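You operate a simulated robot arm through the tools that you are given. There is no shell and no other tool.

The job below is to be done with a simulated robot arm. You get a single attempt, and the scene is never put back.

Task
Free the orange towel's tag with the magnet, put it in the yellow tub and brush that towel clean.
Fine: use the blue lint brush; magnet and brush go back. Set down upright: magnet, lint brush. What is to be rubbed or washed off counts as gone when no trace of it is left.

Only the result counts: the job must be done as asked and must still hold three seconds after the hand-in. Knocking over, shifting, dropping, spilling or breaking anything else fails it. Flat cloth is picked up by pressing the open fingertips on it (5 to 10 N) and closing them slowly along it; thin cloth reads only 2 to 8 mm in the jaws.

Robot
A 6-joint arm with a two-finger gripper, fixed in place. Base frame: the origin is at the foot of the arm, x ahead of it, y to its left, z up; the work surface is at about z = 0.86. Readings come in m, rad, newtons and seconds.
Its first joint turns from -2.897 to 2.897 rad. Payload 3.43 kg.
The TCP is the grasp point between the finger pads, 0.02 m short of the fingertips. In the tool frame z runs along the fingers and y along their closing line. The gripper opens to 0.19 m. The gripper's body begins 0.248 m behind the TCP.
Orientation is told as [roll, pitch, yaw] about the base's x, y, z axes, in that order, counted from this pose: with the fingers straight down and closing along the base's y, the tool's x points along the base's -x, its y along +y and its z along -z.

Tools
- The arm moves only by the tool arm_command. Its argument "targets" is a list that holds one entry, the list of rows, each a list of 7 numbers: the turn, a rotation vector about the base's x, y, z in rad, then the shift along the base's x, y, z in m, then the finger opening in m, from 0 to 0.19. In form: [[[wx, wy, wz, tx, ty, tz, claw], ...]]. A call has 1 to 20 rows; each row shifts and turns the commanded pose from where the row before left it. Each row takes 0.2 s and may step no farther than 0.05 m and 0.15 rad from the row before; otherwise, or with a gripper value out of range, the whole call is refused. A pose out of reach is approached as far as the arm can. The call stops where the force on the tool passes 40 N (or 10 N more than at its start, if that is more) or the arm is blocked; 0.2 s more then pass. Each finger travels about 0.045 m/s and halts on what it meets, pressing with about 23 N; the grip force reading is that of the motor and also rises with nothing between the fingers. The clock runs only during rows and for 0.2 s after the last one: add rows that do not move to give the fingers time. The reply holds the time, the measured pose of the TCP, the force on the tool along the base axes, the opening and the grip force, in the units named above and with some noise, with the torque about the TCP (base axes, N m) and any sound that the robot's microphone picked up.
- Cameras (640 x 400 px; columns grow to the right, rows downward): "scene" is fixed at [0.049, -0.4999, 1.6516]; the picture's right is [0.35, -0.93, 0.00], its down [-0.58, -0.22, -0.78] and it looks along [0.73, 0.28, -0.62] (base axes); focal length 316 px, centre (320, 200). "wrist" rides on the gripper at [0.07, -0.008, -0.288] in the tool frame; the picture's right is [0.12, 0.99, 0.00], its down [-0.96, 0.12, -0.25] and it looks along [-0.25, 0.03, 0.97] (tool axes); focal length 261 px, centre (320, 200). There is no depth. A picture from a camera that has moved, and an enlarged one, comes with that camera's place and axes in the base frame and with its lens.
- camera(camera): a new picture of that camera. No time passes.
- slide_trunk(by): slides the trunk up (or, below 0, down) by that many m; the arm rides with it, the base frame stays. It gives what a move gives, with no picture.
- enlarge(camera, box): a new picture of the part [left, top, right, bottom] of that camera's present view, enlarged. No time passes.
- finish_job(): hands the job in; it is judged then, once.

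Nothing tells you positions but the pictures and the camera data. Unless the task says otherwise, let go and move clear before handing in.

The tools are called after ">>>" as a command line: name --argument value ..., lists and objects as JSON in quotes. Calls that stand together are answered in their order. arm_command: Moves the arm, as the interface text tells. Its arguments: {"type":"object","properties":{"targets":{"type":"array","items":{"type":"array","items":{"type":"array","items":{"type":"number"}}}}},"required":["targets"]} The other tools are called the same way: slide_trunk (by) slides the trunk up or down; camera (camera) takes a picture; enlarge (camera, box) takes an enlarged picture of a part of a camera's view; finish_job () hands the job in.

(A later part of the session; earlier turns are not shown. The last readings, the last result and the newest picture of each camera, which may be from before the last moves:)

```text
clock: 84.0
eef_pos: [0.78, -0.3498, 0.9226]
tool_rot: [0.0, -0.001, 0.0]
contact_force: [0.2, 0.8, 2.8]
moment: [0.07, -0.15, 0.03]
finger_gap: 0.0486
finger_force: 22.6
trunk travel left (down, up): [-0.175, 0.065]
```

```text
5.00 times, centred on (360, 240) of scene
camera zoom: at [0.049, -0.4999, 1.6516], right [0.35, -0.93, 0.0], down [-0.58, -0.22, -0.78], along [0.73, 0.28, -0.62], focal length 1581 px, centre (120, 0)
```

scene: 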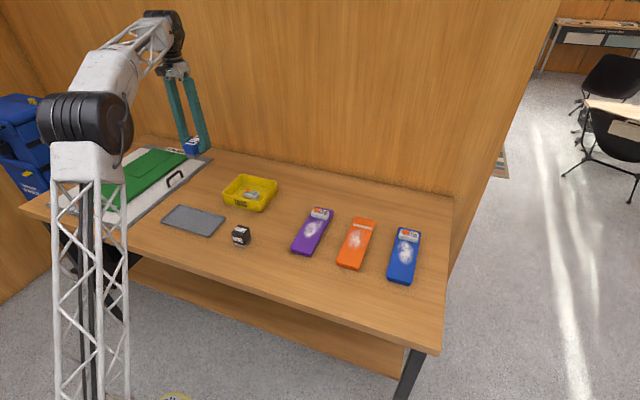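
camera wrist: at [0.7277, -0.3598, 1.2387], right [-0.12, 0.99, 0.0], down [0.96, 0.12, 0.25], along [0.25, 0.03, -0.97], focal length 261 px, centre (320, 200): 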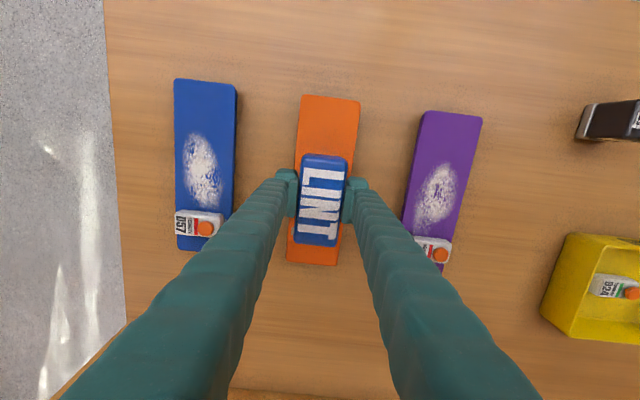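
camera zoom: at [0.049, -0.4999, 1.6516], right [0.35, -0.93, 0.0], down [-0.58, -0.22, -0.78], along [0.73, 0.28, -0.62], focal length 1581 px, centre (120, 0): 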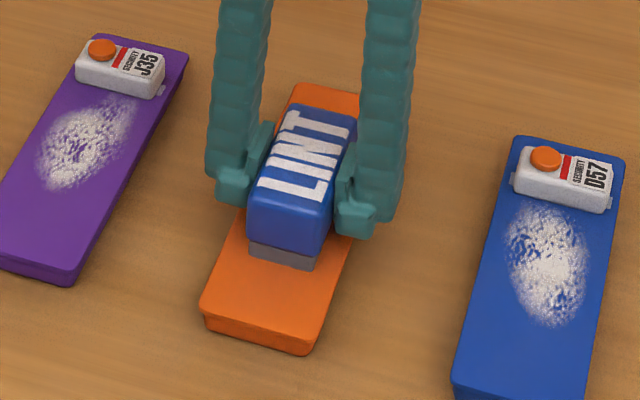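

The towel stayed put with about 3–4 N of contact. I'll run a full stroke back and forth along the middle strip with slightly more pressure.

>>> arm_command --targets '[[[0, 0, 0, 0.004, 0, -0.0002, 0.02], [0, 0, 0, 0.008, 0, 0, 0.02], [0, 0, 0, 0.009, 0, 0, 0.02], [0, 0, 0, 0.009, 0, 0, 0.02], [0, 0, 0, 0.006, 0, 0, 0.02], [0, 0, 0, 0.003, 0, 0, 0.02], [0, 0, 0, -0.004, 0, 0, 0.02], [0, 0, 0, -0.008, 0, 0, 0.02], [0, 0, 0, -0.009, 0, 0, 0.02], [0, 0, 0, -0.009, 0, 0, 0.02], [0, 0, 0, -0.009, 0, 0, 0.02], [0, 0, 0, -0.009, 0, 0, 0.02], [0, 0, 0, -0.009, 0, 0, 0.02], [0, 0, 0, -0.006, 0, 0, 0.02], [0, 0, 0, -0.003, 0, 0, 0.02]]]'

>>> enlarge --camera "scene" --box '[320, 200, 400, 280]'

>>> camera --camera "wrist"

```text
clock: 87.2
eef_pos: [0.7541, -0.3508, 0.9228]
tool_rot: [0.0, 0.001, 0.002]
contact_force: [0.0, -0.3, -1.2]
moment: [-0.05, 0.03, -0.01]
finger_gap: 0.0488
finger_force: 23.7
trunk travel left (down, up): [-0.175, 0.065]
```

```text
5.00 times, centred on (360, 240) of scene
camera zoom: at [0.049, -0.4999, 1.6516], right [0.35, -0.93, 0.0], down [-0.58, -0.22, -0.78], along [0.73, 0.28, -0.62], focal length 1581 px, centre (120, 0)
```

zoom: 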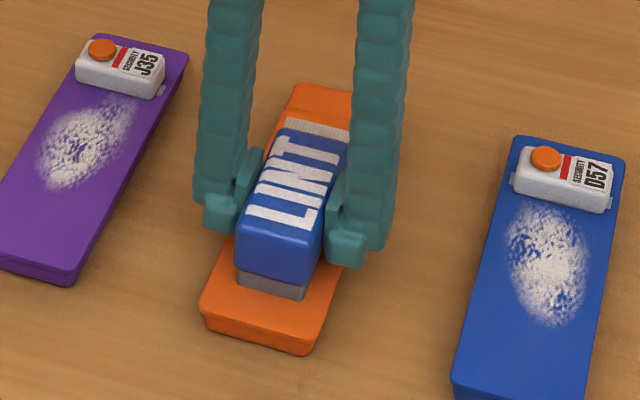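

```text
taken
camera wrist: at [0.6825, -0.3597, 1.2117], right [-0.12, 0.99, 0.0], down [0.96, 0.12, 0.25], along [0.25, 0.03, -0.97], focal length 261 px, centre (320, 200)
```

wrist: 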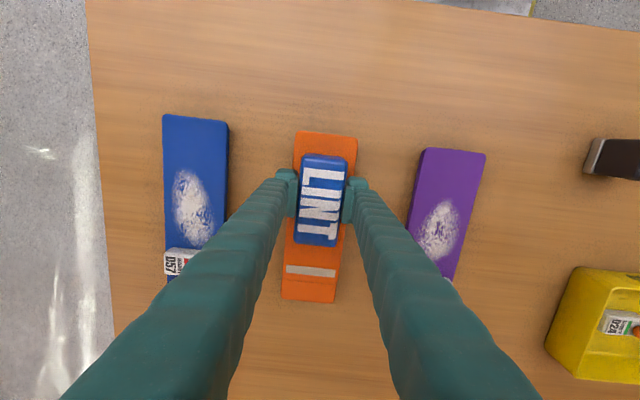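

The strip ahead of the brush already looks cleaner, though contact was lost at this end. I'll zoom in on the visible towel to see what remains.

>>> enlarge --camera "wrist" --box '[270, 120, 370, 310]'

>>> enlarge --camera "scene" --box '[340, 212, 385, 272]'

```text
2.11 times, centred on (320, 215) of wrist
camera zoom: at [0.6825, -0.3597, 1.2117], right [-0.12, 0.99, 0.0], down [0.96, 0.12, 0.25], along [0.25, 0.03, -0.97], focal length 549 px, centre (320, 168)
```

zoom: 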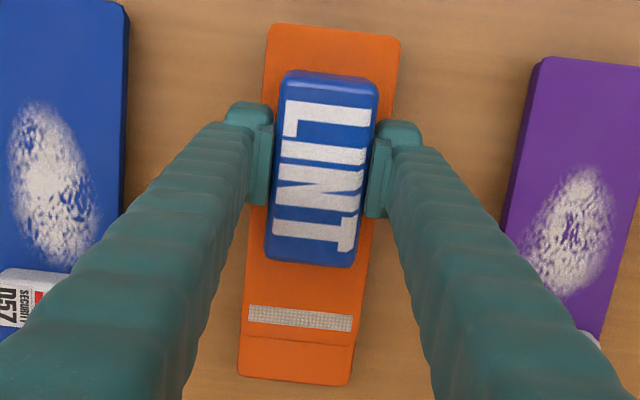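

```text
6.67 times, centred on (362, 242) of scene
camera zoom: at [0.049, -0.4999, 1.6516], right [0.35, -0.93, 0.0], down [-0.58, -0.22, -0.78], along [0.73, 0.28, -0.62], focal length 2108 px, centre (37, -80)
```

zoom: 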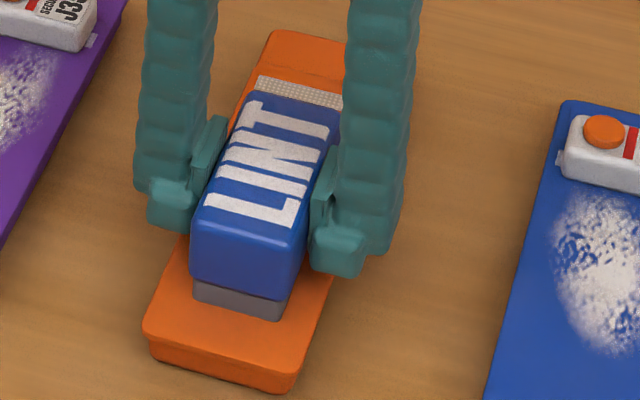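

The exposed area looks clean. I'll restore light contact here and then brush the side strips too, so the whole patch is covered.

>>> arm_command --targets '[[[0, 0, 0, 0, 0, -0.0006, 0.02], [0, 0, 0, 0, 0, 0, 0.02]]]'

```text
clock: 87.8
eef_pos: [0.7533, -0.3504, 0.9219]
tool_rot: [-0.001, 0.0, 0.0]
contact_force: [-0.2, -0.3, 3.4]
moment: [-0.01, 0.04, -0.05]
finger_gap: 0.0488
finger_force: 22.8
trunk travel left (down, up): [-0.175, 0.065]
```

Light contact is back (about 4 N). I'll shift sideways to the right-hand strip (y≈-0.366) and stroke forward, checking force midway.

>>> arm_command --targets '[[[0, 0, 0, 0, -0.004, 0, 0.02], [0, 0, 0, 0, -0.006, 0, 0.02], [0, 0, 0, 0, -0.0065, 0, 0.02], [0, 0, 0, 0.004, 0, 0, 0.02], [0, 0, 0, 0.007, 0, 0, 0.02], [0, 0, 0, 0.008, 0, 0.0001, 0.02], [0, 0, 0, 0.008, 0, 0.0001, 0.02]]]'

>>> arm_command --targets '[[[0, 0, 0, 0.008, 0, 0.0001, 0.02], [0, 0, 0, 0.008, 0, 0.0001, 0.02], [0, 0, 0, 0.008, 0, 0, 0.02], [0, 0, 0, 0.008, 0, 0, 0.02], [0, 0, 0, 0.008, 0, 0, 0.02], [0, 0, 0, 0.005, 0, 0, 0.02]]]'

>>> enlarge --camera "scene" --box '[320, 200, 400, 280]'

```text
clock: 89.4
eef_pos: [0.7796, -0.3679, 0.9228]
tool_rot: [0.0, 0.0, 0.0]
contact_force: [-1.3, -0.7, 2.2]
moment: [-0.06, 0.03, -0.05]
finger_gap: 0.0488
finger_force: 23.5
trunk travel left (down, up): [-0.175, 0.065]
```

```text
clock: 90.8
eef_pos: [0.8243, -0.3685, 0.9226]
tool_rot: [-0.001, 0.0, 0.0]
contact_force: [-5.9, 1.7, 10.8]
moment: [0.07, 0.24, 0.04]
finger_gap: 0.049
finger_force: 22.8
trunk travel left (down, up): [-0.175, 0.065]
```

```text
5.00 times, centred on (360, 240) of scene
camera zoom: at [0.049, -0.4999, 1.6516], right [0.35, -0.93, 0.0], down [-0.58, -0.22, -0.78], along [0.73, 0.28, -0.62], focal length 1581 px, centre (120, 0)
```

zoom: 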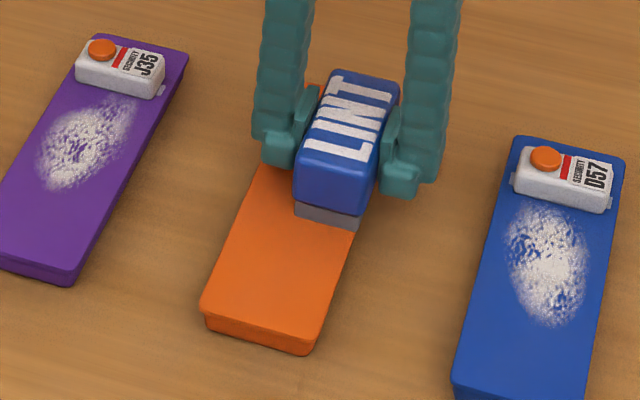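

The towel hasn't moved; force rose to about 11 N near the strap. I'll ease off, cross over to the left strip (y≈-0.333) and stroke back.

>>> arm_command --targets '[[[0, 0, 0, -0.004, 0, 0.0006, 0.02], [0, 0, 0, -0.004, 0.004, 0, 0.02], [0, 0, 0, 0, 0.007, 0, 0.02], [0, 0, 0, 0, 0.007, 0, 0.02], [0, 0, 0, 0, 0.007, 0, 0.02], [0, 0, 0, 0, 0.005, 0, 0.02], [0, 0, 0, 0, 0.003, 0, 0.02]]]'

>>> enlarge --camera "scene" --box '[320, 200, 400, 280]'

```text
clock: 92.4
eef_pos: [0.816, -0.3345, 0.9222]
tool_rot: [-0.003, 0.0, 0.002]
contact_force: [-0.4, 0.9, -0.5]
moment: [0.0, -0.02, -0.02]
finger_gap: 0.0489
finger_force: 22.8
trunk travel left (down, up): [-0.175, 0.065]
```

```text
5.00 times, centred on (360, 240) of scene
camera zoom: at [0.049, -0.4999, 1.6516], right [0.35, -0.93, 0.0], down [-0.58, -0.22, -0.78], along [0.73, 0.28, -0.62], focal length 1581 px, centre (120, 0)
```

zoom: 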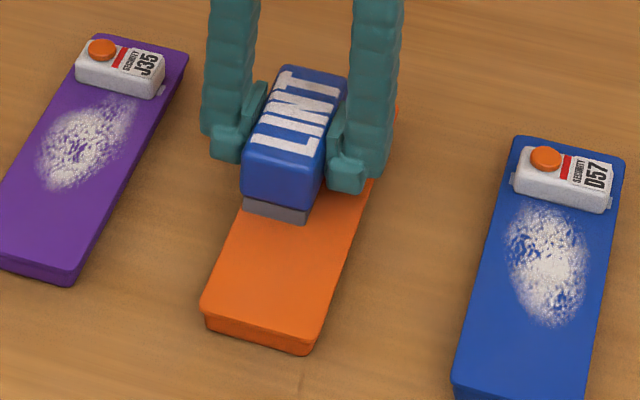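

Barely touching now. I'll bring it down 0.6 mm and stroke back along the left strip.

>>> arm_command --targets '[[[0, 0, 0, 0, 0, -0.0006, 0.02], [0, 0, 0, 0, 0, 0, 0.02]]]'

>>> arm_command --targets '[[[0, 0, 0, -0.004, 0, 0, 0.02], [0, 0, 0, -0.007, 0, 0, 0.02], [0, 0, 0, -0.008, 0, 0, 0.02], [0, 0, 0, -0.008, 0, 0, 0.02], [0, 0, 0, -0.008, 0, 0, 0.02]]]'

>>> arm_command --targets '[[[0, 0, 0, -0.007, 0, -0.0002, 0.02], [0, 0, 0, -0.007, 0, 0, 0.02], [0, 0, 0, -0.006, 0, 0, 0.02], [0, 0, 0, -0.004, 0, 0, 0.02]]]'

>>> enlarge --camera "scene" --box '[320, 200, 400, 280]'

```text
clock: 93.0
eef_pos: [0.8168, -0.3332, 0.9217]
tool_rot: [-0.002, 0.002, 0.002]
contact_force: [2.0, 1.3, 2.3]
moment: [0.02, -0.03, 0.01]
finger_gap: 0.0489
finger_force: 22.8
trunk travel left (down, up): [-0.175, 0.065]
```

```text
clock: 94.2
eef_pos: [0.7796, -0.3354, 0.9218]
tool_rot: [-0.001, -0.001, 0.0]
contact_force: [2.1, 0.3, 10.1]
moment: [0.04, -0.04, -0.02]
finger_gap: 0.0489
finger_force: 22.6
trunk travel left (down, up): [-0.175, 0.065]
```

```text
clock: 95.2
eef_pos: [0.7564, -0.3339, 0.9213]
tool_rot: [0.0, 0.001, 0.001]
contact_force: [0.9, 0.9, 5.0]
moment: [0.02, -0.2, 0.02]
finger_gap: 0.049
finger_force: 23.3
trunk travel left (down, up): [-0.175, 0.065]
```

```text
5.00 times, centred on (360, 240) of scene
camera zoom: at [0.049, -0.4999, 1.6516], right [0.35, -0.93, 0.0], down [-0.58, -0.22, -0.78], along [0.73, 0.28, -0.62], focal length 1581 px, centre (120, 0)
```

zoom: 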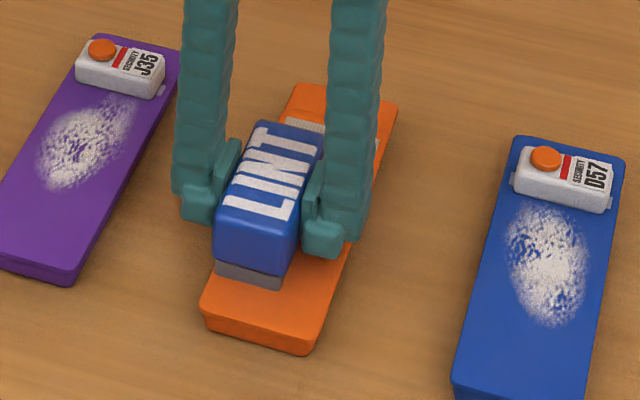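

The left strip is brushed as well. I'll lift the brush clear, move it aside and inspect the towel for any remaining lint.

>>> arm_command --targets '[[[0, 0, 0, 0, 0, 0.004, 0.02], [0, 0, 0, 0, 0, 0.01, 0.02], [0, 0, 0, 0, 0, 0.02, 0.02], [0, 0, 0, 0, 0, 0.03, 0.02], [0, 0, 0, 0, 0, 0.03, 0.02], [0, 0, 0, 0, 0, 0.03, 0.02], [0, 0, 0, -0.01, 0, 0.01, 0.02], [0, 0, 0, -0.02, 0, 0, 0.02], [0, 0, 0, -0.03, 0, 0, 0.02], [0, 0, 0, -0.03, 0, 0, 0.02], [0, 0, 0, -0.02, 0, 0, 0.02], [0, 0, 0, -0.01, 0, 0, 0.02], [0, 0, 0, 0, 0, 0, 0.02]]]'

>>> camera --camera "wrist"

>>> camera --camera "scene"

>>> enlarge --camera "scene" --box '[325, 212, 389, 272]'

```text
clock: 98.0
eef_pos: [0.6362, -0.3339, 1.0534]
tool_rot: [0.0, 0.001, -0.001]
contact_force: [0.7, -0.3, -0.3]
moment: [-0.03, -0.03, 0.01]
finger_gap: 0.0487
finger_force: 22.6
trunk travel left (down, up): [-0.175, 0.065]
```

```text
taken
camera wrist: at [0.5662, -0.3434, 1.3433], right [-0.12, 0.99, 0.0], down [0.96, 0.12, 0.25], along [0.25, 0.03, -0.97], focal length 261 px, centre (320, 200)
```

wrist: 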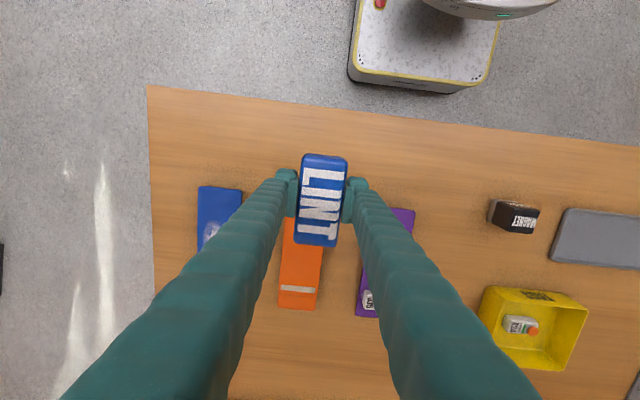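

```text
taken
```

scene: 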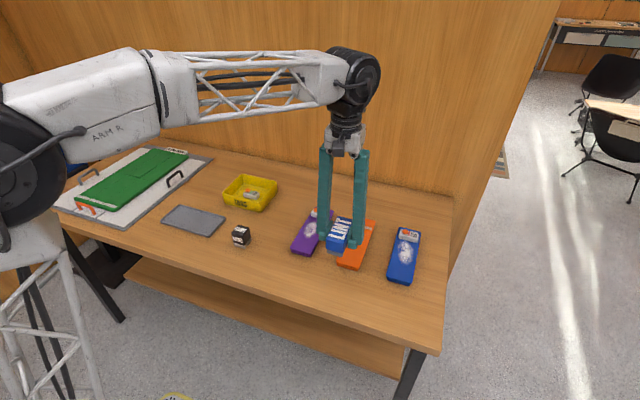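

```text
6.67 times, centred on (357, 242) of scene
camera zoom: at [0.049, -0.4999, 1.6516], right [0.35, -0.93, 0.0], down [-0.58, -0.22, -0.78], along [0.73, 0.28, -0.62], focal length 2108 px, centre (73, -80)
```

zoom: 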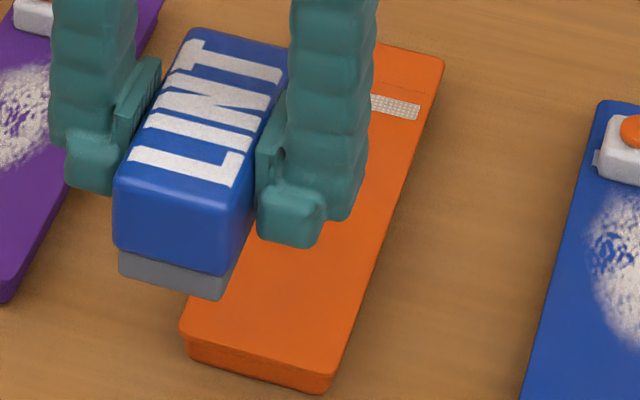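

The brush blocks the scene view here. I'll zoom the wrist view and shift the brush left to expose the whole towel.

>>> enlarge --camera "wrist" --box '[265, 215, 345, 315]'

>>> arm_command --targets '[[[0, 0, 0, 0, 0.012, 0.01, 0.02], [0, 0, 0, 0, 0.025, 0, 0.02], [0, 0, 0, 0, 0.035, 0, 0.02], [0, 0, 0, 0, 0.035, 0, 0.02], [0, 0, 0, 0, 0.035, 0, 0.02], [0, 0, 0, 0, 0.035, 0, 0.02], [0, 0, 0, 0, 0.02, 0, 0.02], [0, 0, 0, 0, 0.003, 0, 0.02], [0, 0, 0, 0, 0, 0, 0.02]]]'

>>> enlarge --camera "scene" --box '[325, 212, 389, 272]'

>>> enlarge --camera "scene" --box '[340, 215, 380, 245]'

>>> camera --camera "wrist"

```text
4.00 times, centred on (305, 265) of wrist
camera zoom: at [0.5662, -0.3434, 1.3433], right [-0.12, 0.99, 0.0], down [0.96, 0.12, 0.25], along [0.25, 0.03, -0.97], focal length 1043 px, centre (380, -60)
```

zoom: 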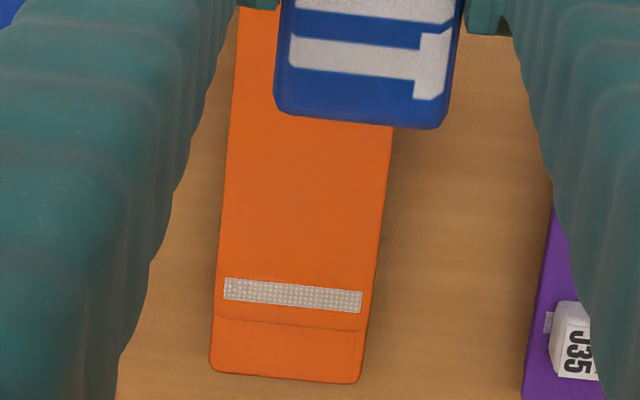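

```text
clock: 100.0
eef_pos: [0.6348, -0.1335, 1.0664]
tool_rot: [0.001, 0.001, 0.001]
contact_force: [-0.5, -0.5, -0.5]
moment: [0.0, -0.01, 0.01]
finger_gap: 0.0492
finger_force: 23.2
trunk travel left (down, up): [-0.175, 0.065]
```

```text
6.67 times, centred on (357, 242) of scene
camera zoom: at [0.049, -0.4999, 1.6516], right [0.35, -0.93, 0.0], down [-0.58, -0.22, -0.78], along [0.73, 0.28, -0.62], focal length 2108 px, centre (73, -80)
```

zoom: 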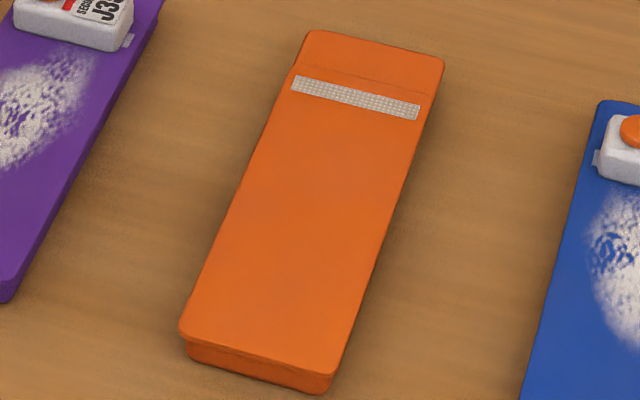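

```text
13.33 times, centred on (360, 230) of scene
camera zoom: at [0.049, -0.4999, 1.6516], right [0.35, -0.93, 0.0], down [-0.58, -0.22, -0.78], along [0.73, 0.28, -0.62], focal length 4215 px, centre (-213, -200)
```

zoom: 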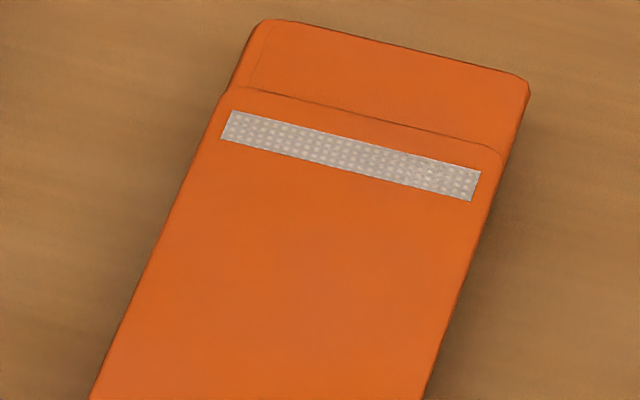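

```text
taken
camera wrist: at [0.5643, -0.143, 1.3554], right [-0.12, 0.99, 0.0], down [0.96, 0.12, 0.25], along [0.25, 0.03, -0.97], focal length 261 px, centre (320, 200)
```

wrist: 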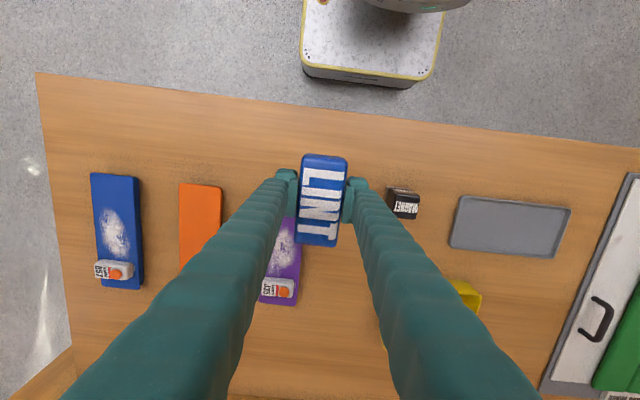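

The towel looks clean. I'll check in close-up tiles for any faint trace, comparing with where the patch used to be.

>>> enlarge --camera "scene" --box '[342, 225, 374, 245]'

>>> enlarge --camera "scene" --box '[336, 240, 372, 262]'

>>> enlarge --camera "wrist" --box '[170, 175, 240, 265]'

```text
16.00 times, centred on (358, 235) of scene
camera zoom: at [0.049, -0.4999, 1.6516], right [0.35, -0.93, 0.0], down [-0.58, -0.22, -0.78], along [0.73, 0.28, -0.62], focal length 5058 px, centre (-288, -360)
```

zoom: 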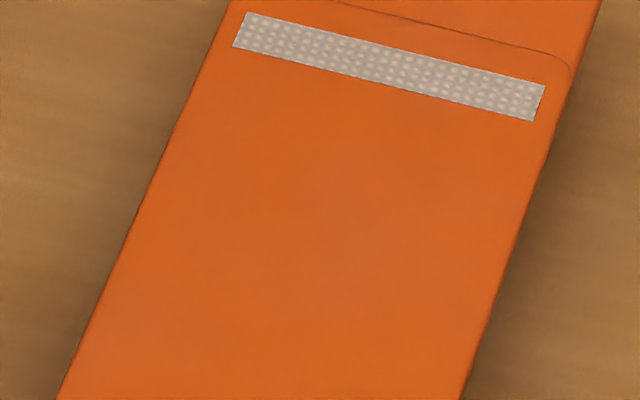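

```text
16.00 times, centred on (354, 251) of scene
camera zoom: at [0.049, -0.4999, 1.6516], right [0.35, -0.93, 0.0], down [-0.58, -0.22, -0.78], along [0.73, 0.28, -0.62], focal length 5058 px, centre (-224, -616)
```

zoom: 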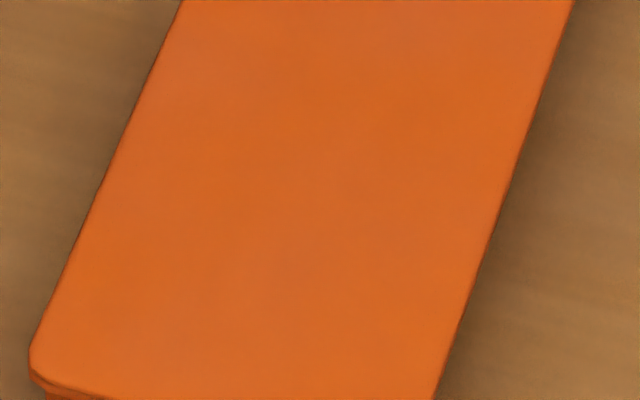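

```text
4.44 times, centred on (205, 220) of wrist
camera zoom: at [0.5643, -0.143, 1.3554], right [-0.12, 0.99, 0.0], down [0.96, 0.12, 0.25], along [0.25, 0.03, -0.97], focal length 1158 px, centre (831, 111)
```

zoom: 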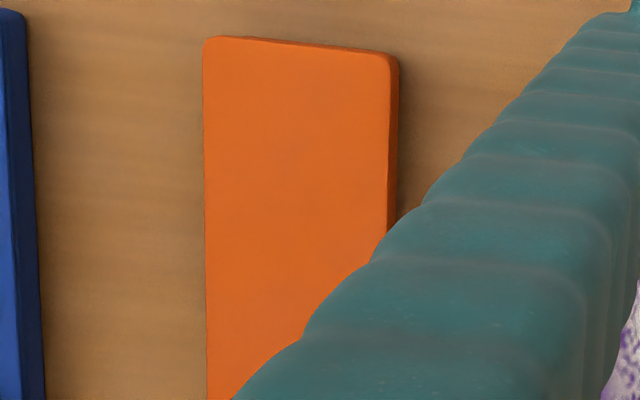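

There might be an extremely faint tint left in the old patch area. I'll compare a very tight zoom of the patch centre with one of an always-clean area.

>>> enlarge --camera "scene" --box '[352, 232, 364, 240]'

>>> enlarge --camera "scene" --box '[344, 252, 356, 260]'

>>> enlarge --camera "scene" --box '[342, 222, 382, 262]'

```text
16.00 times, centred on (358, 236) of scene
camera zoom: at [0.049, -0.4999, 1.6516], right [0.35, -0.93, 0.0], down [-0.58, -0.22, -0.78], along [0.73, 0.28, -0.62], focal length 5058 px, centre (-288, -376)
```

zoom: 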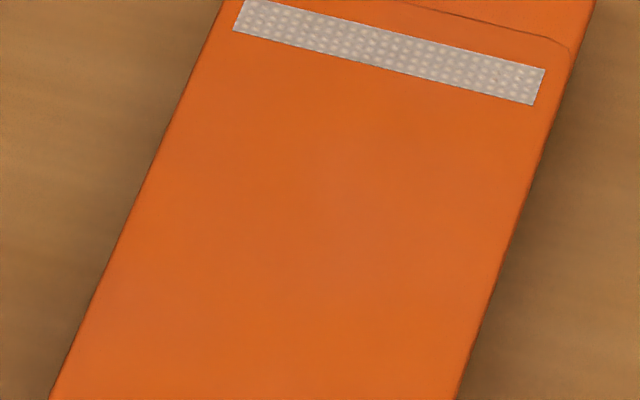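

```text
16.00 times, centred on (350, 256) of scene
camera zoom: at [0.049, -0.4999, 1.6516], right [0.35, -0.93, 0.0], down [-0.58, -0.22, -0.78], along [0.73, 0.28, -0.62], focal length 5058 px, centre (-160, -696)
```

zoom: 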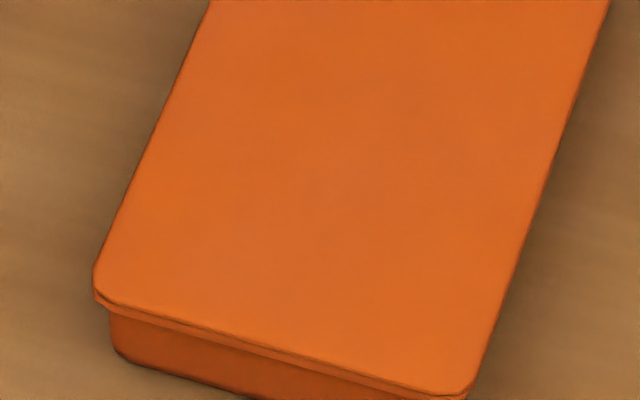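

```text
10.00 times, centred on (362, 242) of scene
camera zoom: at [0.049, -0.4999, 1.6516], right [0.35, -0.93, 0.0], down [-0.58, -0.22, -0.78], along [0.73, 0.28, -0.62], focal length 3162 px, centre (-100, -220)
```

zoom: 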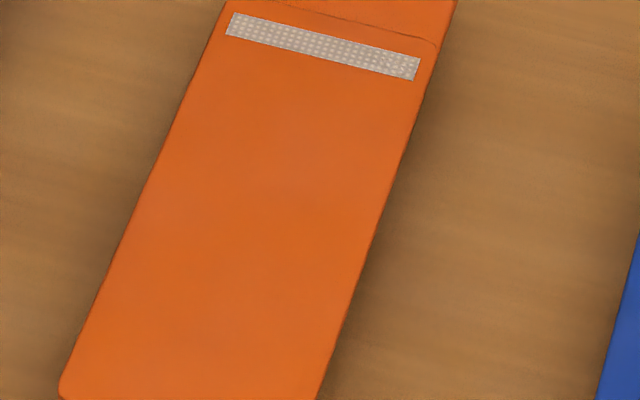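

The faint mottling shifts with the crop, so it's just image noise; the towel appears clean. To be safe I'll make one more light pass over the whole patch before returning the brush.

>>> arm_command --targets '[[[0, 0, 0, 0.0066, -0.0108, 0, 0.02], [0, 0, 0, 0.0132, -0.0217, 0, 0.02], [0, 0, 0, 0.0132, -0.0217, 0, 0.02], [0, 0, 0, 0.0132, -0.0217, 0, 0.02], [0, 0, 0, 0.0132, -0.0217, 0, 0.02], [0, 0, 0, 0.0132, -0.0217, 0, 0.02], [0, 0, 0, 0.0132, -0.0217, 0, 0.02], [0, 0, 0, 0.0132, -0.0217, 0, 0.02], [0, 0, 0, 0.0132, -0.0217, 0, 0.02], [0, 0, 0, 0.0132, -0.0217, 0, 0.02], [0, 0, 0, 0.0066, -0.0104, 0, 0.02], [0, 0, 0, 0, 0, -0.02, 0.02], [0, 0, 0, 0, 0, -0.03, 0.02], [0, 0, 0, 0, 0, -0.03, 0.02], [0, 0, 0, 0, 0, -0.03, 0.02], [0, 0, 0, 0, 0, -0.02, 0.02], [0, 0, 0, 0, 0, -0.008, 0.02], [0, 0, 0, 0, 0, -0.004, 0.02], [0, 0, 0, 0, 0, 0, 0.02]]]'

>>> arm_command --targets '[[[0, 0, 0, 0, 0, -0.001, 0.02], [0, 0, 0, 0, 0, -0.0006, 0.02], [0, 0, 0, 0, 0, 0, 0.02]]]'

```text
clock: 104.0
eef_pos: [0.7693, -0.3499, 0.9225]
tool_rot: [0.0, -0.001, 0.001]
contact_force: [-0.6, 0.4, -0.7]
moment: [-0.02, 0.0, -0.03]
finger_gap: 0.0488
finger_force: 23.2
trunk travel left (down, up): [-0.175, 0.065]
```

```text
clock: 104.8
eef_pos: [0.7707, -0.3499, 0.9223]
tool_rot: [-0.002, 0.0, 0.001]
contact_force: [0.1, -0.1, -1.0]
moment: [0.0, -0.01, 0.0]
finger_gap: 0.049
finger_force: 23.1
trunk travel left (down, up): [-0.175, 0.065]
```

>>> arm_command --targets '[[[0, 0, 0, 0, 0, -0.0006, 0.02], [0, 0, 0, 0, 0, 0, 0.02]]]'

```text
clock: 105.4
eef_pos: [0.7707, -0.3492, 0.9228]
tool_rot: [0.001, 0.0, 0.002]
contact_force: [3.9, -0.4, 5.5]
moment: [0.0, 0.07, 0.02]
finger_gap: 0.0489
finger_force: 23.3
trunk travel left (down, up): [-0.175, 0.065]
```

Good light contact (≈6 N). Running the middle strip forward, then over to the right strip and back.

>>> arm_command --targets '[[[0, 0, 0, 0.004, 0, 0, 0.02], [0, 0, 0, 0.008, 0, 0.0001, 0.02], [0, 0, 0, 0.008, 0, 0.0001, 0.02], [0, 0, 0, 0.009, 0, 0, 0.02], [0, 0, 0, 0.009, 0, 0, 0.02], [0, 0, 0, 0.008, 0, 0, 0.02], [0, 0, 0, 0.004, 0, 0, 0.02]]]'

>>> arm_command --targets '[[[0, 0, 0, 0, -0.004, 0, 0.02], [0, 0, 0, 0, -0.006, 0, 0.02], [0, 0, 0, 0, -0.0065, 0, 0.02], [0, 0, 0, -0.004, 0, 0, 0.02], [0, 0, 0, -0.008, 0, 0, 0.02], [0, 0, 0, -0.008, 0, 0, 0.02], [0, 0, 0, -0.008, 0, 0, 0.02]]]'

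```text
clock: 107.0
eef_pos: [0.8191, -0.3495, 0.9209]
tool_rot: [0.0, 0.001, 0.003]
contact_force: [-0.4, -0.4, 1.4]
moment: [-0.06, -0.06, 0.0]
finger_gap: 0.0489
finger_force: 23.6
trunk travel left (down, up): [-0.175, 0.065]
```

```text
clock: 108.6
eef_pos: [0.7935, -0.3671, 0.9217]
tool_rot: [0.0, -0.001, 0.001]
contact_force: [3.5, 0.5, 11.8]
moment: [0.02, -0.17, 0.0]
finger_gap: 0.0491
finger_force: 23.4
trunk travel left (down, up): [-0.175, 0.065]
```

Continuing the right strip back, then across and along the left strip.

>>> arm_command --targets '[[[0, 0, 0, -0.006, 0, 0.0001, 0.02], [0, 0, 0, -0.008, 0, 0, 0.02], [0, 0, 0, -0.008, 0, 0, 0.02], [0, 0, 0, -0.008, 0, 0, 0.02], [0, 0, 0, -0.006, 0, -0.0002, 0.02], [0, 0, 0, 0, 0.005, 0, 0.02], [0, 0, 0, 0, 0.007, 0, 0.02], [0, 0, 0, 0, 0.007, 0, 0.02], [0, 0, 0, 0, 0.007, 0, 0.02], [0, 0, 0, 0, 0.007, 0, 0.02]]]'

>>> arm_command --targets '[[[0, 0, 0, 0.004, 0, 0, 0.02], [0, 0, 0, 0.008, 0, 0, 0.02], [0, 0, 0, 0.008, 0, 0, 0.02], [0, 0, 0, 0.008, 0, 0, 0.02], [0, 0, 0, 0.008, 0, 0, 0.02]]]'

>>> arm_command --targets '[[[0, 0, 0, 0.007, 0, 0, 0.02], [0, 0, 0, 0.007, 0, 0, 0.02], [0, 0, 0, 0.007, 0, 0, 0.02], [0, 0, 0, 0.006, 0, 0, 0.02], [0, 0, 0, 0.003, 0, 0, 0.02]]]'

>>> enlarge --camera "scene" --box '[320, 200, 400, 280]'

```text
clock: 110.8
eef_pos: [0.7547, -0.3325, 0.9218]
tool_rot: [0.002, 0.0, 0.004]
contact_force: [-0.3, -1.9, 4.0]
moment: [-0.02, 0.06, -0.04]
finger_gap: 0.049
finger_force: 22.7
trunk travel left (down, up): [-0.175, 0.065]
```

```text
clock: 112.0
eef_pos: [0.7911, -0.3342, 0.9223]
tool_rot: [0.0, 0.003, 0.001]
contact_force: [-3.0, 0.9, 5.0]
moment: [0.02, 0.06, 0.03]
finger_gap: 0.0489
finger_force: 23.0
trunk travel left (down, up): [-0.175, 0.065]
```

```text
clock: 113.2
eef_pos: [0.8219, -0.3343, 0.9207]
tool_rot: [0.0, 0.001, -0.002]
contact_force: [0.0, -0.3, 0.0]
moment: [0.03, -0.04, 0.0]
finger_gap: 0.0488
finger_force: 22.9
trunk travel left (down, up): [-0.175, 0.065]
```

```text
5.00 times, centred on (360, 240) of scene
camera zoom: at [0.049, -0.4999, 1.6516], right [0.35, -0.93, 0.0], down [-0.58, -0.22, -0.78], along [0.73, 0.28, -0.62], focal length 1581 px, centre (120, 0)
```

zoom: 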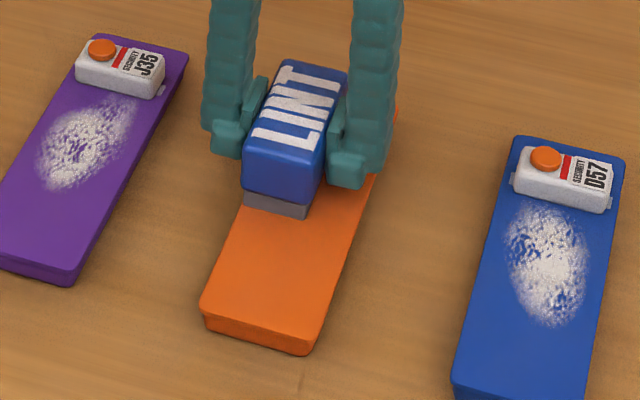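

The second pass is done and the towel hasn't shifted. I'll lift the brush and carry it back.

>>> arm_command --targets '[[[0, 0, 0, 0, 0, 0.004, 0.02], [0, 0, 0, 0, 0, 0.01, 0.02], [0, 0, 0, 0, 0, 0.02, 0.02], [0, 0, 0, 0, 0, 0.03, 0.02], [0, 0, 0, 0, 0, 0.03, 0.02], [0, 0, 0, 0, 0, 0.03, 0.02], [0, 0, 0, 0, 0, 0.006, 0.02], [0, 0, 0, 0.002, 0.012, 0, 0.02], [0, 0, 0, 0.004, 0.024, 0, 0.02], [0, 0, 0, 0.005, 0.034, 0, 0.02], [0, 0, 0, 0.005, 0.034, 0, 0.02], [0, 0, 0, 0.005, 0.034, 0, 0.02], [0, 0, 0, 0.005, 0.034, 0, 0.02], [0, 0, 0, 0.005, 0.034, 0, 0.02], [0, 0, 0, 0.005, 0.034, 0, 0.02], [0, 0, 0, 0.005, 0.034, 0, 0.02], [0, 0, 0, 0.005, 0.034, 0, 0.02], [0, 0, 0, 0.005, 0.034, 0, 0.02], [0, 0, 0, 0.005, 0.034, 0, 0.02]]]'

>>> enlarge --camera "scene" --box '[325, 212, 389, 272]'

>>> enlarge --camera "wrist" --box '[0, 100, 260, 300]'

```text
clock: 117.2
eef_pos: [0.8789, 0.0409, 1.0517]
tool_rot: [-0.001, 0.0, -0.001]
contact_force: [-1.3, -1.3, -1.0]
moment: [0.14, -0.04, 0.02]
finger_gap: 0.049
finger_force: 23.2
trunk travel left (down, up): [-0.175, 0.065]
```

```text
6.67 times, centred on (357, 242) of scene
camera zoom: at [0.049, -0.4999, 1.6516], right [0.35, -0.93, 0.0], down [-0.58, -0.22, -0.78], along [0.73, 0.28, -0.62], focal length 2108 px, centre (73, -80)
```

zoom: 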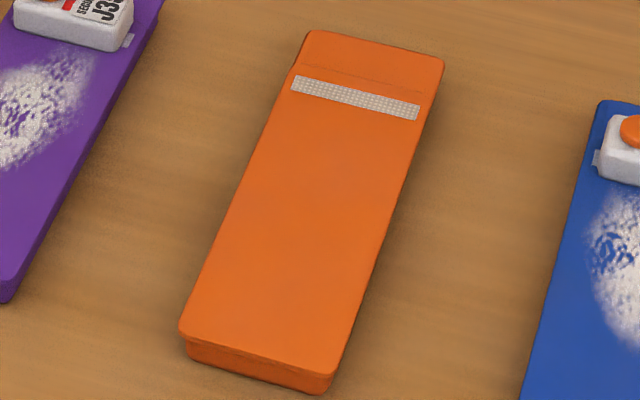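

```text
2.00 times, centred on (130, 200) of wrist
camera zoom: at [0.8073, 0.0318, 1.3396], right [-0.12, 0.99, 0.0], down [0.96, 0.12, 0.25], along [0.25, 0.03, -0.97], focal length 521 px, centre (700, 200)
```

zoom: 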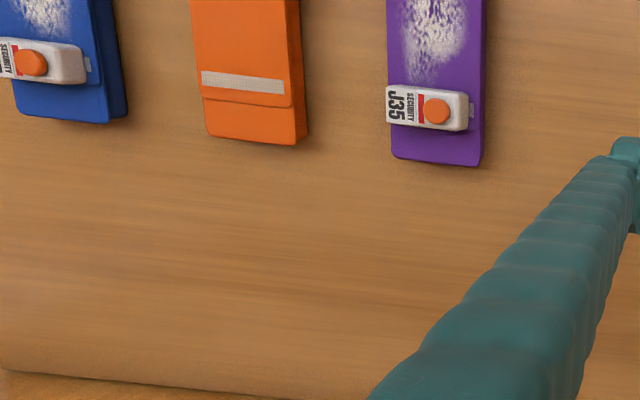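

The towel is clean and in place; the other tags remain locked (red). I'll finish carrying the brush back over its original spot.

>>> arm_command --targets '[[[0, 0, 0, 0.0046, 0.034, 0, 0.02], [0, 0, 0, 0.0046, 0.034, 0, 0.02], [0, 0, 0, 0.0046, 0.034, 0, 0.02], [0, 0, 0, 0.0046, 0.034, 0, 0.02], [0, 0, 0, 0.0046, 0.034, 0, 0.02], [0, 0, 0, 0.0046, 0.034, 0, 0.02], [0, 0, 0, 0.0046, 0.034, 0, 0.02], [0, 0, 0, 0.0046, 0.034, 0, 0.02], [0, 0, 0, 0.0024, 0.022, 0, 0.02], [0, 0, 0, 0.001, 0.0104, 0, 0.02], [0, 0, 0, 0, 0.004, 0, 0.02], [0, 0, 0, 0, 0, -0.02, 0.02], [0, 0, 0, 0, 0, -0.03, 0.02], [0, 0, 0, 0, 0, -0.03, 0.02], [0, 0, 0, 0, 0, -0.03, 0.02], [0, 0, 0, 0, 0, -0.02, 0.02], [0, 0, 0, 0, 0, -0.0118, 0.02], [0, 0, 0, 0, 0, 0, 0.02]]]'

>>> enlarge --camera "scene" --box '[170, 140, 250, 200]'

>>> enlarge --camera "wrist" --box '[240, 130, 400, 250]'

```text
clock: 121.0
eef_pos: [0.917, 0.35, 0.9095]
tool_rot: [0.001, 0.0, 0.0]
contact_force: [-0.2, 0.5, 0.1]
moment: [0.02, 0.0, 0.02]
finger_gap: 0.0488
finger_force: 23.1
trunk travel left (down, up): [-0.175, 0.065]
```

```text
6.67 times, centred on (210, 170) of scene
camera zoom: at [0.049, -0.4999, 1.6516], right [0.35, -0.93, 0.0], down [-0.58, -0.22, -0.78], along [0.73, 0.28, -0.62], focal length 2108 px, centre (1053, 400)
```

zoom: 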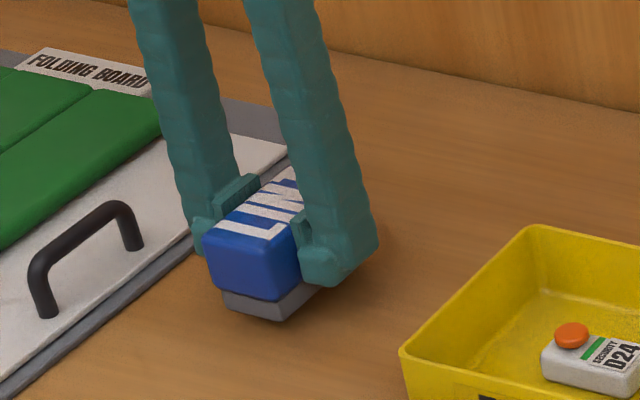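

```text
3.33 times, centred on (320, 190) of wrist
camera zoom: at [0.8452, 0.3409, 1.1982], right [-0.12, 0.99, 0.0], down [0.96, 0.12, 0.25], along [0.25, 0.03, -0.97], focal length 869 px, centre (320, 233)
```

zoom: 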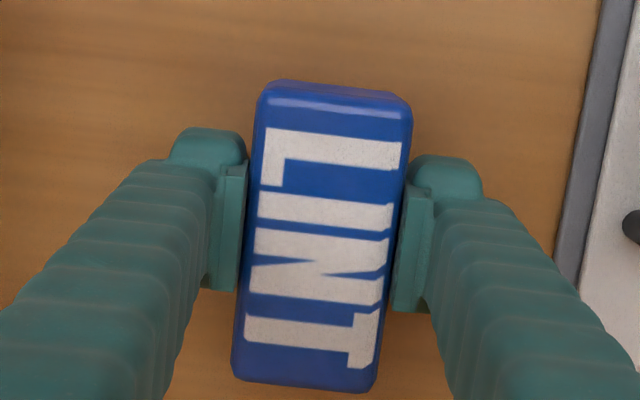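

The brush slid about a millimetre in the grip along x; I'll compensate and lower it gently to the table.

>>> arm_command --targets '[[[0, 0, 0, -0.0013, 0, -0.003, 0.02], [0, 0, 0, 0, 0, -0.003, 0.02], [0, 0, 0, 0, 0, -0.002, 0.02], [0, 0, 0, 0, 0, 0, 0.02]]]'

>>> arm_command --targets '[[[0, 0, 0, 0, 0, -0.001, 0.02], [0, 0, 0, 0, 0, 0, 0.02]]]'

>>> arm_command --targets '[[[0, 0, 0, 0, 0, -0.0007, 0.02], [0, 0, 0, 0, 0, 0, 0.02]]]'

```text
clock: 122.0
eef_pos: [0.9149, 0.3509, 0.9018]
tool_rot: [-0.001, -0.001, -0.001]
contact_force: [0.1, -0.2, -1.3]
moment: [0.02, 0.0, -0.01]
finger_gap: 0.0488
finger_force: 23.3
trunk travel left (down, up): [-0.175, 0.065]
```

```text
clock: 122.6
eef_pos: [0.9152, 0.3505, 0.8999]
tool_rot: [-0.001, 0.001, -0.001]
contact_force: [-0.4, -1.4, -0.4]
moment: [-0.01, -0.02, 0.03]
finger_gap: 0.0486
finger_force: 22.8
trunk travel left (down, up): [-0.175, 0.065]
```

```text
clock: 123.2
eef_pos: [0.915, 0.3512, 0.8987]
tool_rot: [-0.002, 0.001, 0.0]
contact_force: [-0.3, -0.7, -0.8]
moment: [0.02, -0.02, -0.01]
finger_gap: 0.049
finger_force: 23.0
trunk travel left (down, up): [-0.175, 0.065]
```

>>> arm_command --targets '[[[0, 0, 0, 0, 0, -0.0007, 0.02], [0, 0, 0, 0, 0, 0, 0.02]]]'

>>> enlarge --camera "scene" --box '[170, 140, 250, 200]'

```text
clock: 123.8
eef_pos: [0.915, 0.3507, 0.8978]
tool_rot: [0.001, 0.002, 0.0]
contact_force: [0.6, 0.2, -0.5]
moment: [-0.01, -0.02, -0.02]
finger_gap: 0.049
finger_force: 23.0
trunk travel left (down, up): [-0.175, 0.065]
```

```text
6.67 times, centred on (210, 170) of scene
camera zoom: at [0.049, -0.4999, 1.6516], right [0.35, -0.93, 0.0], down [-0.58, -0.22, -0.78], along [0.73, 0.28, -0.62], focal length 2108 px, centre (1053, 400)
```

zoom: 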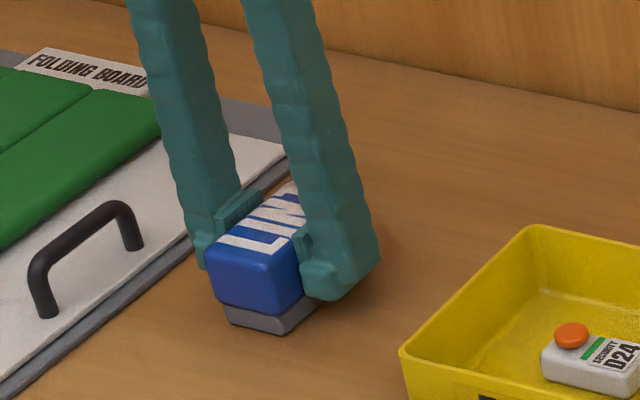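

Visually it's at the original spot, but the force shows no firm contact yet. A little lower still.

>>> arm_command --targets '[[[0, 0, 0, 0, 0, -0.0006, 0.02], [0, 0, 0, 0, 0, 0, 0.02]]]'

>>> arm_command --targets '[[[0, 0, 0, 0, 0, -0.0005, 0.02], [0, 0, 0, 0, 0, 0, 0.02]]]'

```text
clock: 124.4
eef_pos: [0.9145, 0.3515, 0.8982]
tool_rot: [-0.001, 0.002, 0.001]
contact_force: [0.3, 0.4, -1.0]
moment: [0.05, 0.01, 0.0]
finger_gap: 0.0489
finger_force: 22.8
trunk travel left (down, up): [-0.175, 0.065]
```

```text
clock: 125.0
eef_pos: [0.9151, 0.3507, 0.8986]
tool_rot: [0.0, 0.0, 0.0]
contact_force: [0.4, 0.1, 0.0]
moment: [0.02, 0.02, 0.0]
finger_gap: 0.0488
finger_force: 23.3
trunk travel left (down, up): [-0.175, 0.065]
```

>>> arm_command --targets '[[[0, 0, 0, 0, 0, -0.0005, 0.02], [0, 0, 0, 0, 0, 0, 0.02]]]'

>>> arm_command --targets '[[[0, 0, 0, 0, 0, -0.0005, 0.02], [0, 0, 0, 0, 0, 0, 0.02]]]'

```text
clock: 125.6
eef_pos: [0.9147, 0.3506, 0.8986]
tool_rot: [-0.001, -0.001, -0.001]
contact_force: [0.8, -0.3, 0.6]
moment: [0.04, -0.08, -0.02]
finger_gap: 0.0492
finger_force: 22.8
trunk travel left (down, up): [-0.175, 0.065]
```

```text
clock: 126.2
eef_pos: [0.9159, 0.3501, 0.8974]
tool_rot: [0.0, 0.002, 0.002]
contact_force: [-1.4, 0.2, 3.9]
moment: [0.01, 0.03, -0.01]
finger_gap: 0.049
finger_force: 23.4
trunk travel left (down, up): [-0.175, 0.065]
```

The brush rests on the table (≈4 N). I'll open evenly and rise straight up.

>>> arm_command --targets '[[[0, 0, 0, 0, 0, 0, 0.05], [0, 0, 0, 0, 0, 0, 0.06], [0, 0, 0, 0, 0, 0, 0.075], [0, 0, 0, 0, 0, 0, 0.085], [0, 0, 0, 0, 0, 0, 0.09], [0, 0, 0, 0, 0, 0, 0.09], [0, 0, 0, 0, 0, 0, 0.09], [0, 0, 0, 0, 0, 0.02, 0.09], [0, 0, 0, 0, 0, 0.04, 0.09], [0, 0, 0, 0, 0, 0.045, 0.09], [0, 0, 0, 0, 0, 0.045, 0.09], [0, 0, 0, 0, 0, 0, 0.09]]]'

>>> camera --camera "wrist"

>>> enlarge --camera "scene" --box '[185, 158, 225, 193]'

>>> camera --camera "scene"

```text
clock: 128.8
eef_pos: [0.9167, 0.3512, 1.0461]
tool_rot: [0.001, 0.0, 0.0]
contact_force: [0.3, 0.0, 0.0]
moment: [-0.02, -0.03, -0.01]
finger_gap: 0.09
finger_force: 0.1
trunk travel left (down, up): [-0.175, 0.065]
```

```text
taken
camera wrist: at [0.8469, 0.3419, 1.334], right [-0.12, 0.99, 0.0], down [0.96, 0.12, 0.25], along [0.25, 0.03, -0.97], focal length 261 px, centre (320, 200)
```

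wrist: 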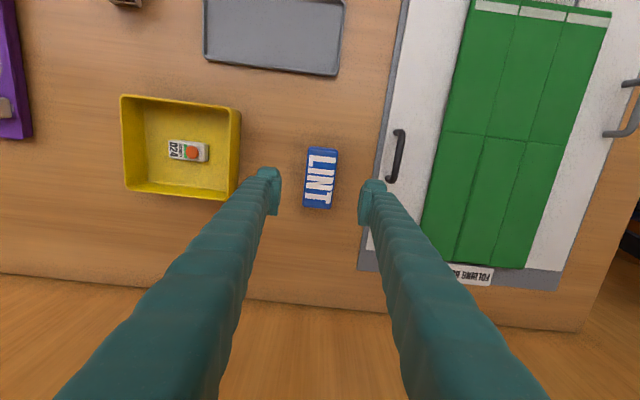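

```text
11.43 times, centred on (205, 176) of scene
camera zoom: at [0.049, -0.4999, 1.6516], right [0.35, -0.93, 0.0], down [-0.58, -0.22, -0.78], along [0.73, 0.28, -0.62], focal length 3613 px, centre (1634, 480)
```

zoom: 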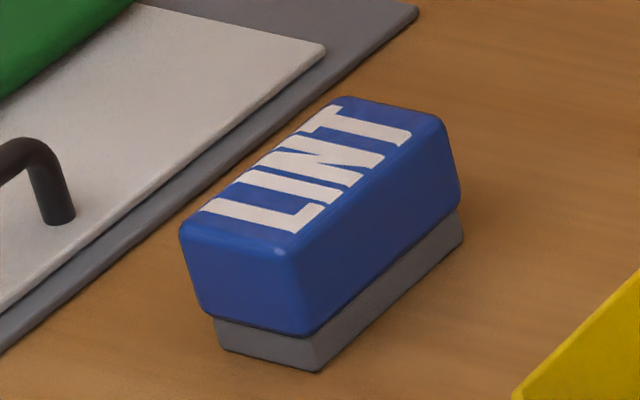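

```text
taken
```

scene: 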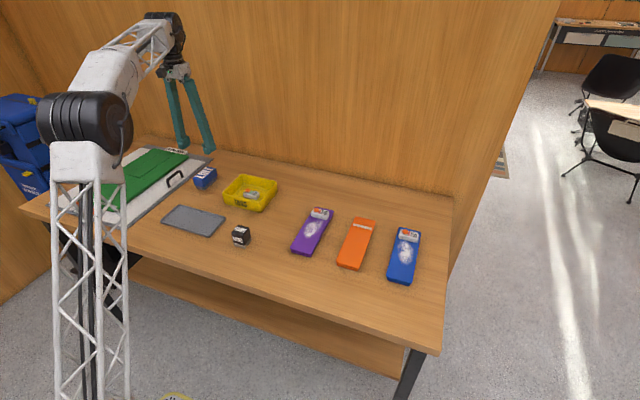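

The brush is back upright within about a millimetre. I'll move away at height and take a last close look at the orange towel from above with the empty gripper.

>>> arm_command --targets '[[[0, 0, 0, 0, 0, 0.04, 0.09], [0, 0, 0, -0.0104, -0.037, 0, 0.12], [0, 0, 0, -0.0104, -0.037, 0, 0.15], [0, 0, 0, -0.0104, -0.037, 0, 0.17], [0, 0, 0, -0.0104, -0.037, 0, 0.19], [0, 0, 0, -0.0104, -0.037, 0, 0.19], [0, 0, 0, -0.0104, -0.037, 0, 0.19], [0, 0, 0, -0.0104, -0.037, 0, 0.19], [0, 0, 0, -0.0104, -0.037, 0, 0.19], [0, 0, 0, -0.0104, -0.037, 0, 0.19], [0, 0, 0, -0.0104, -0.037, 0, 0.19], [0, 0, 0, -0.0104, -0.037, 0, 0.19], [0, 0, 0, -0.0104, -0.037, 0, 0.19], [0, 0, 0, -0.0104, -0.037, 0, 0.19], [0, 0, 0, -0.0104, -0.037, 0, 0.19], [0, 0, 0, -0.0104, -0.037, 0, 0.19], [0, 0, 0, -0.0104, -0.037, 0, 0.19], [0, 0, 0, -0.0104, -0.037, 0, 0.19], [0, 0, 0, -0.0104, -0.037, 0, 0.19], [0, 0, 0, -0.0104, -0.037, 0, 0.19]]]'

>>> camera --camera "wrist"

>>> camera --camera "scene"

```text
clock: 133.0
eef_pos: [0.7183, -0.3503, 1.0874]
tool_rot: [0.0, -0.001, 0.001]
contact_force: [0.0, 0.0, 0.5]
moment: [-0.14, 0.02, 0.01]
finger_gap: 0.1901
finger_force: 0.1
trunk travel left (down, up): [-0.175, 0.065]
```

```text
taken
camera wrist: at [0.6474, -0.3599, 1.3762], right [-0.12, 0.99, 0.0], down [0.96, 0.12, 0.25], along [0.25, 0.03, -0.97], focal length 261 px, centre (320, 200)
```

wrist: 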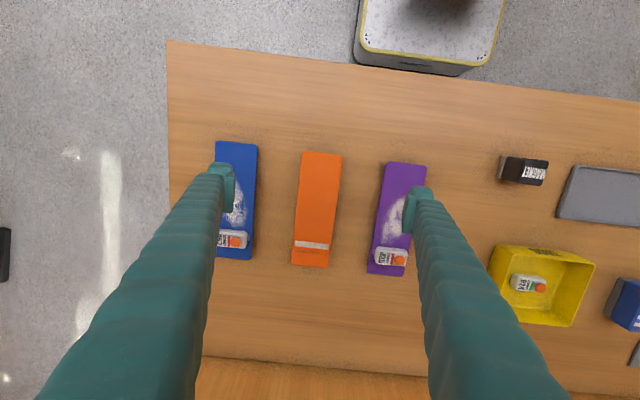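

```text
taken
```

scene: 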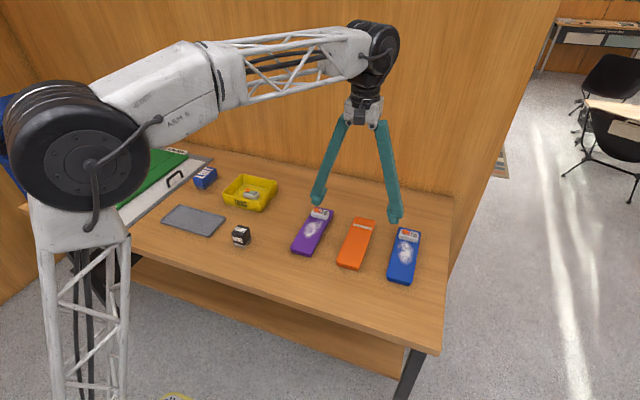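

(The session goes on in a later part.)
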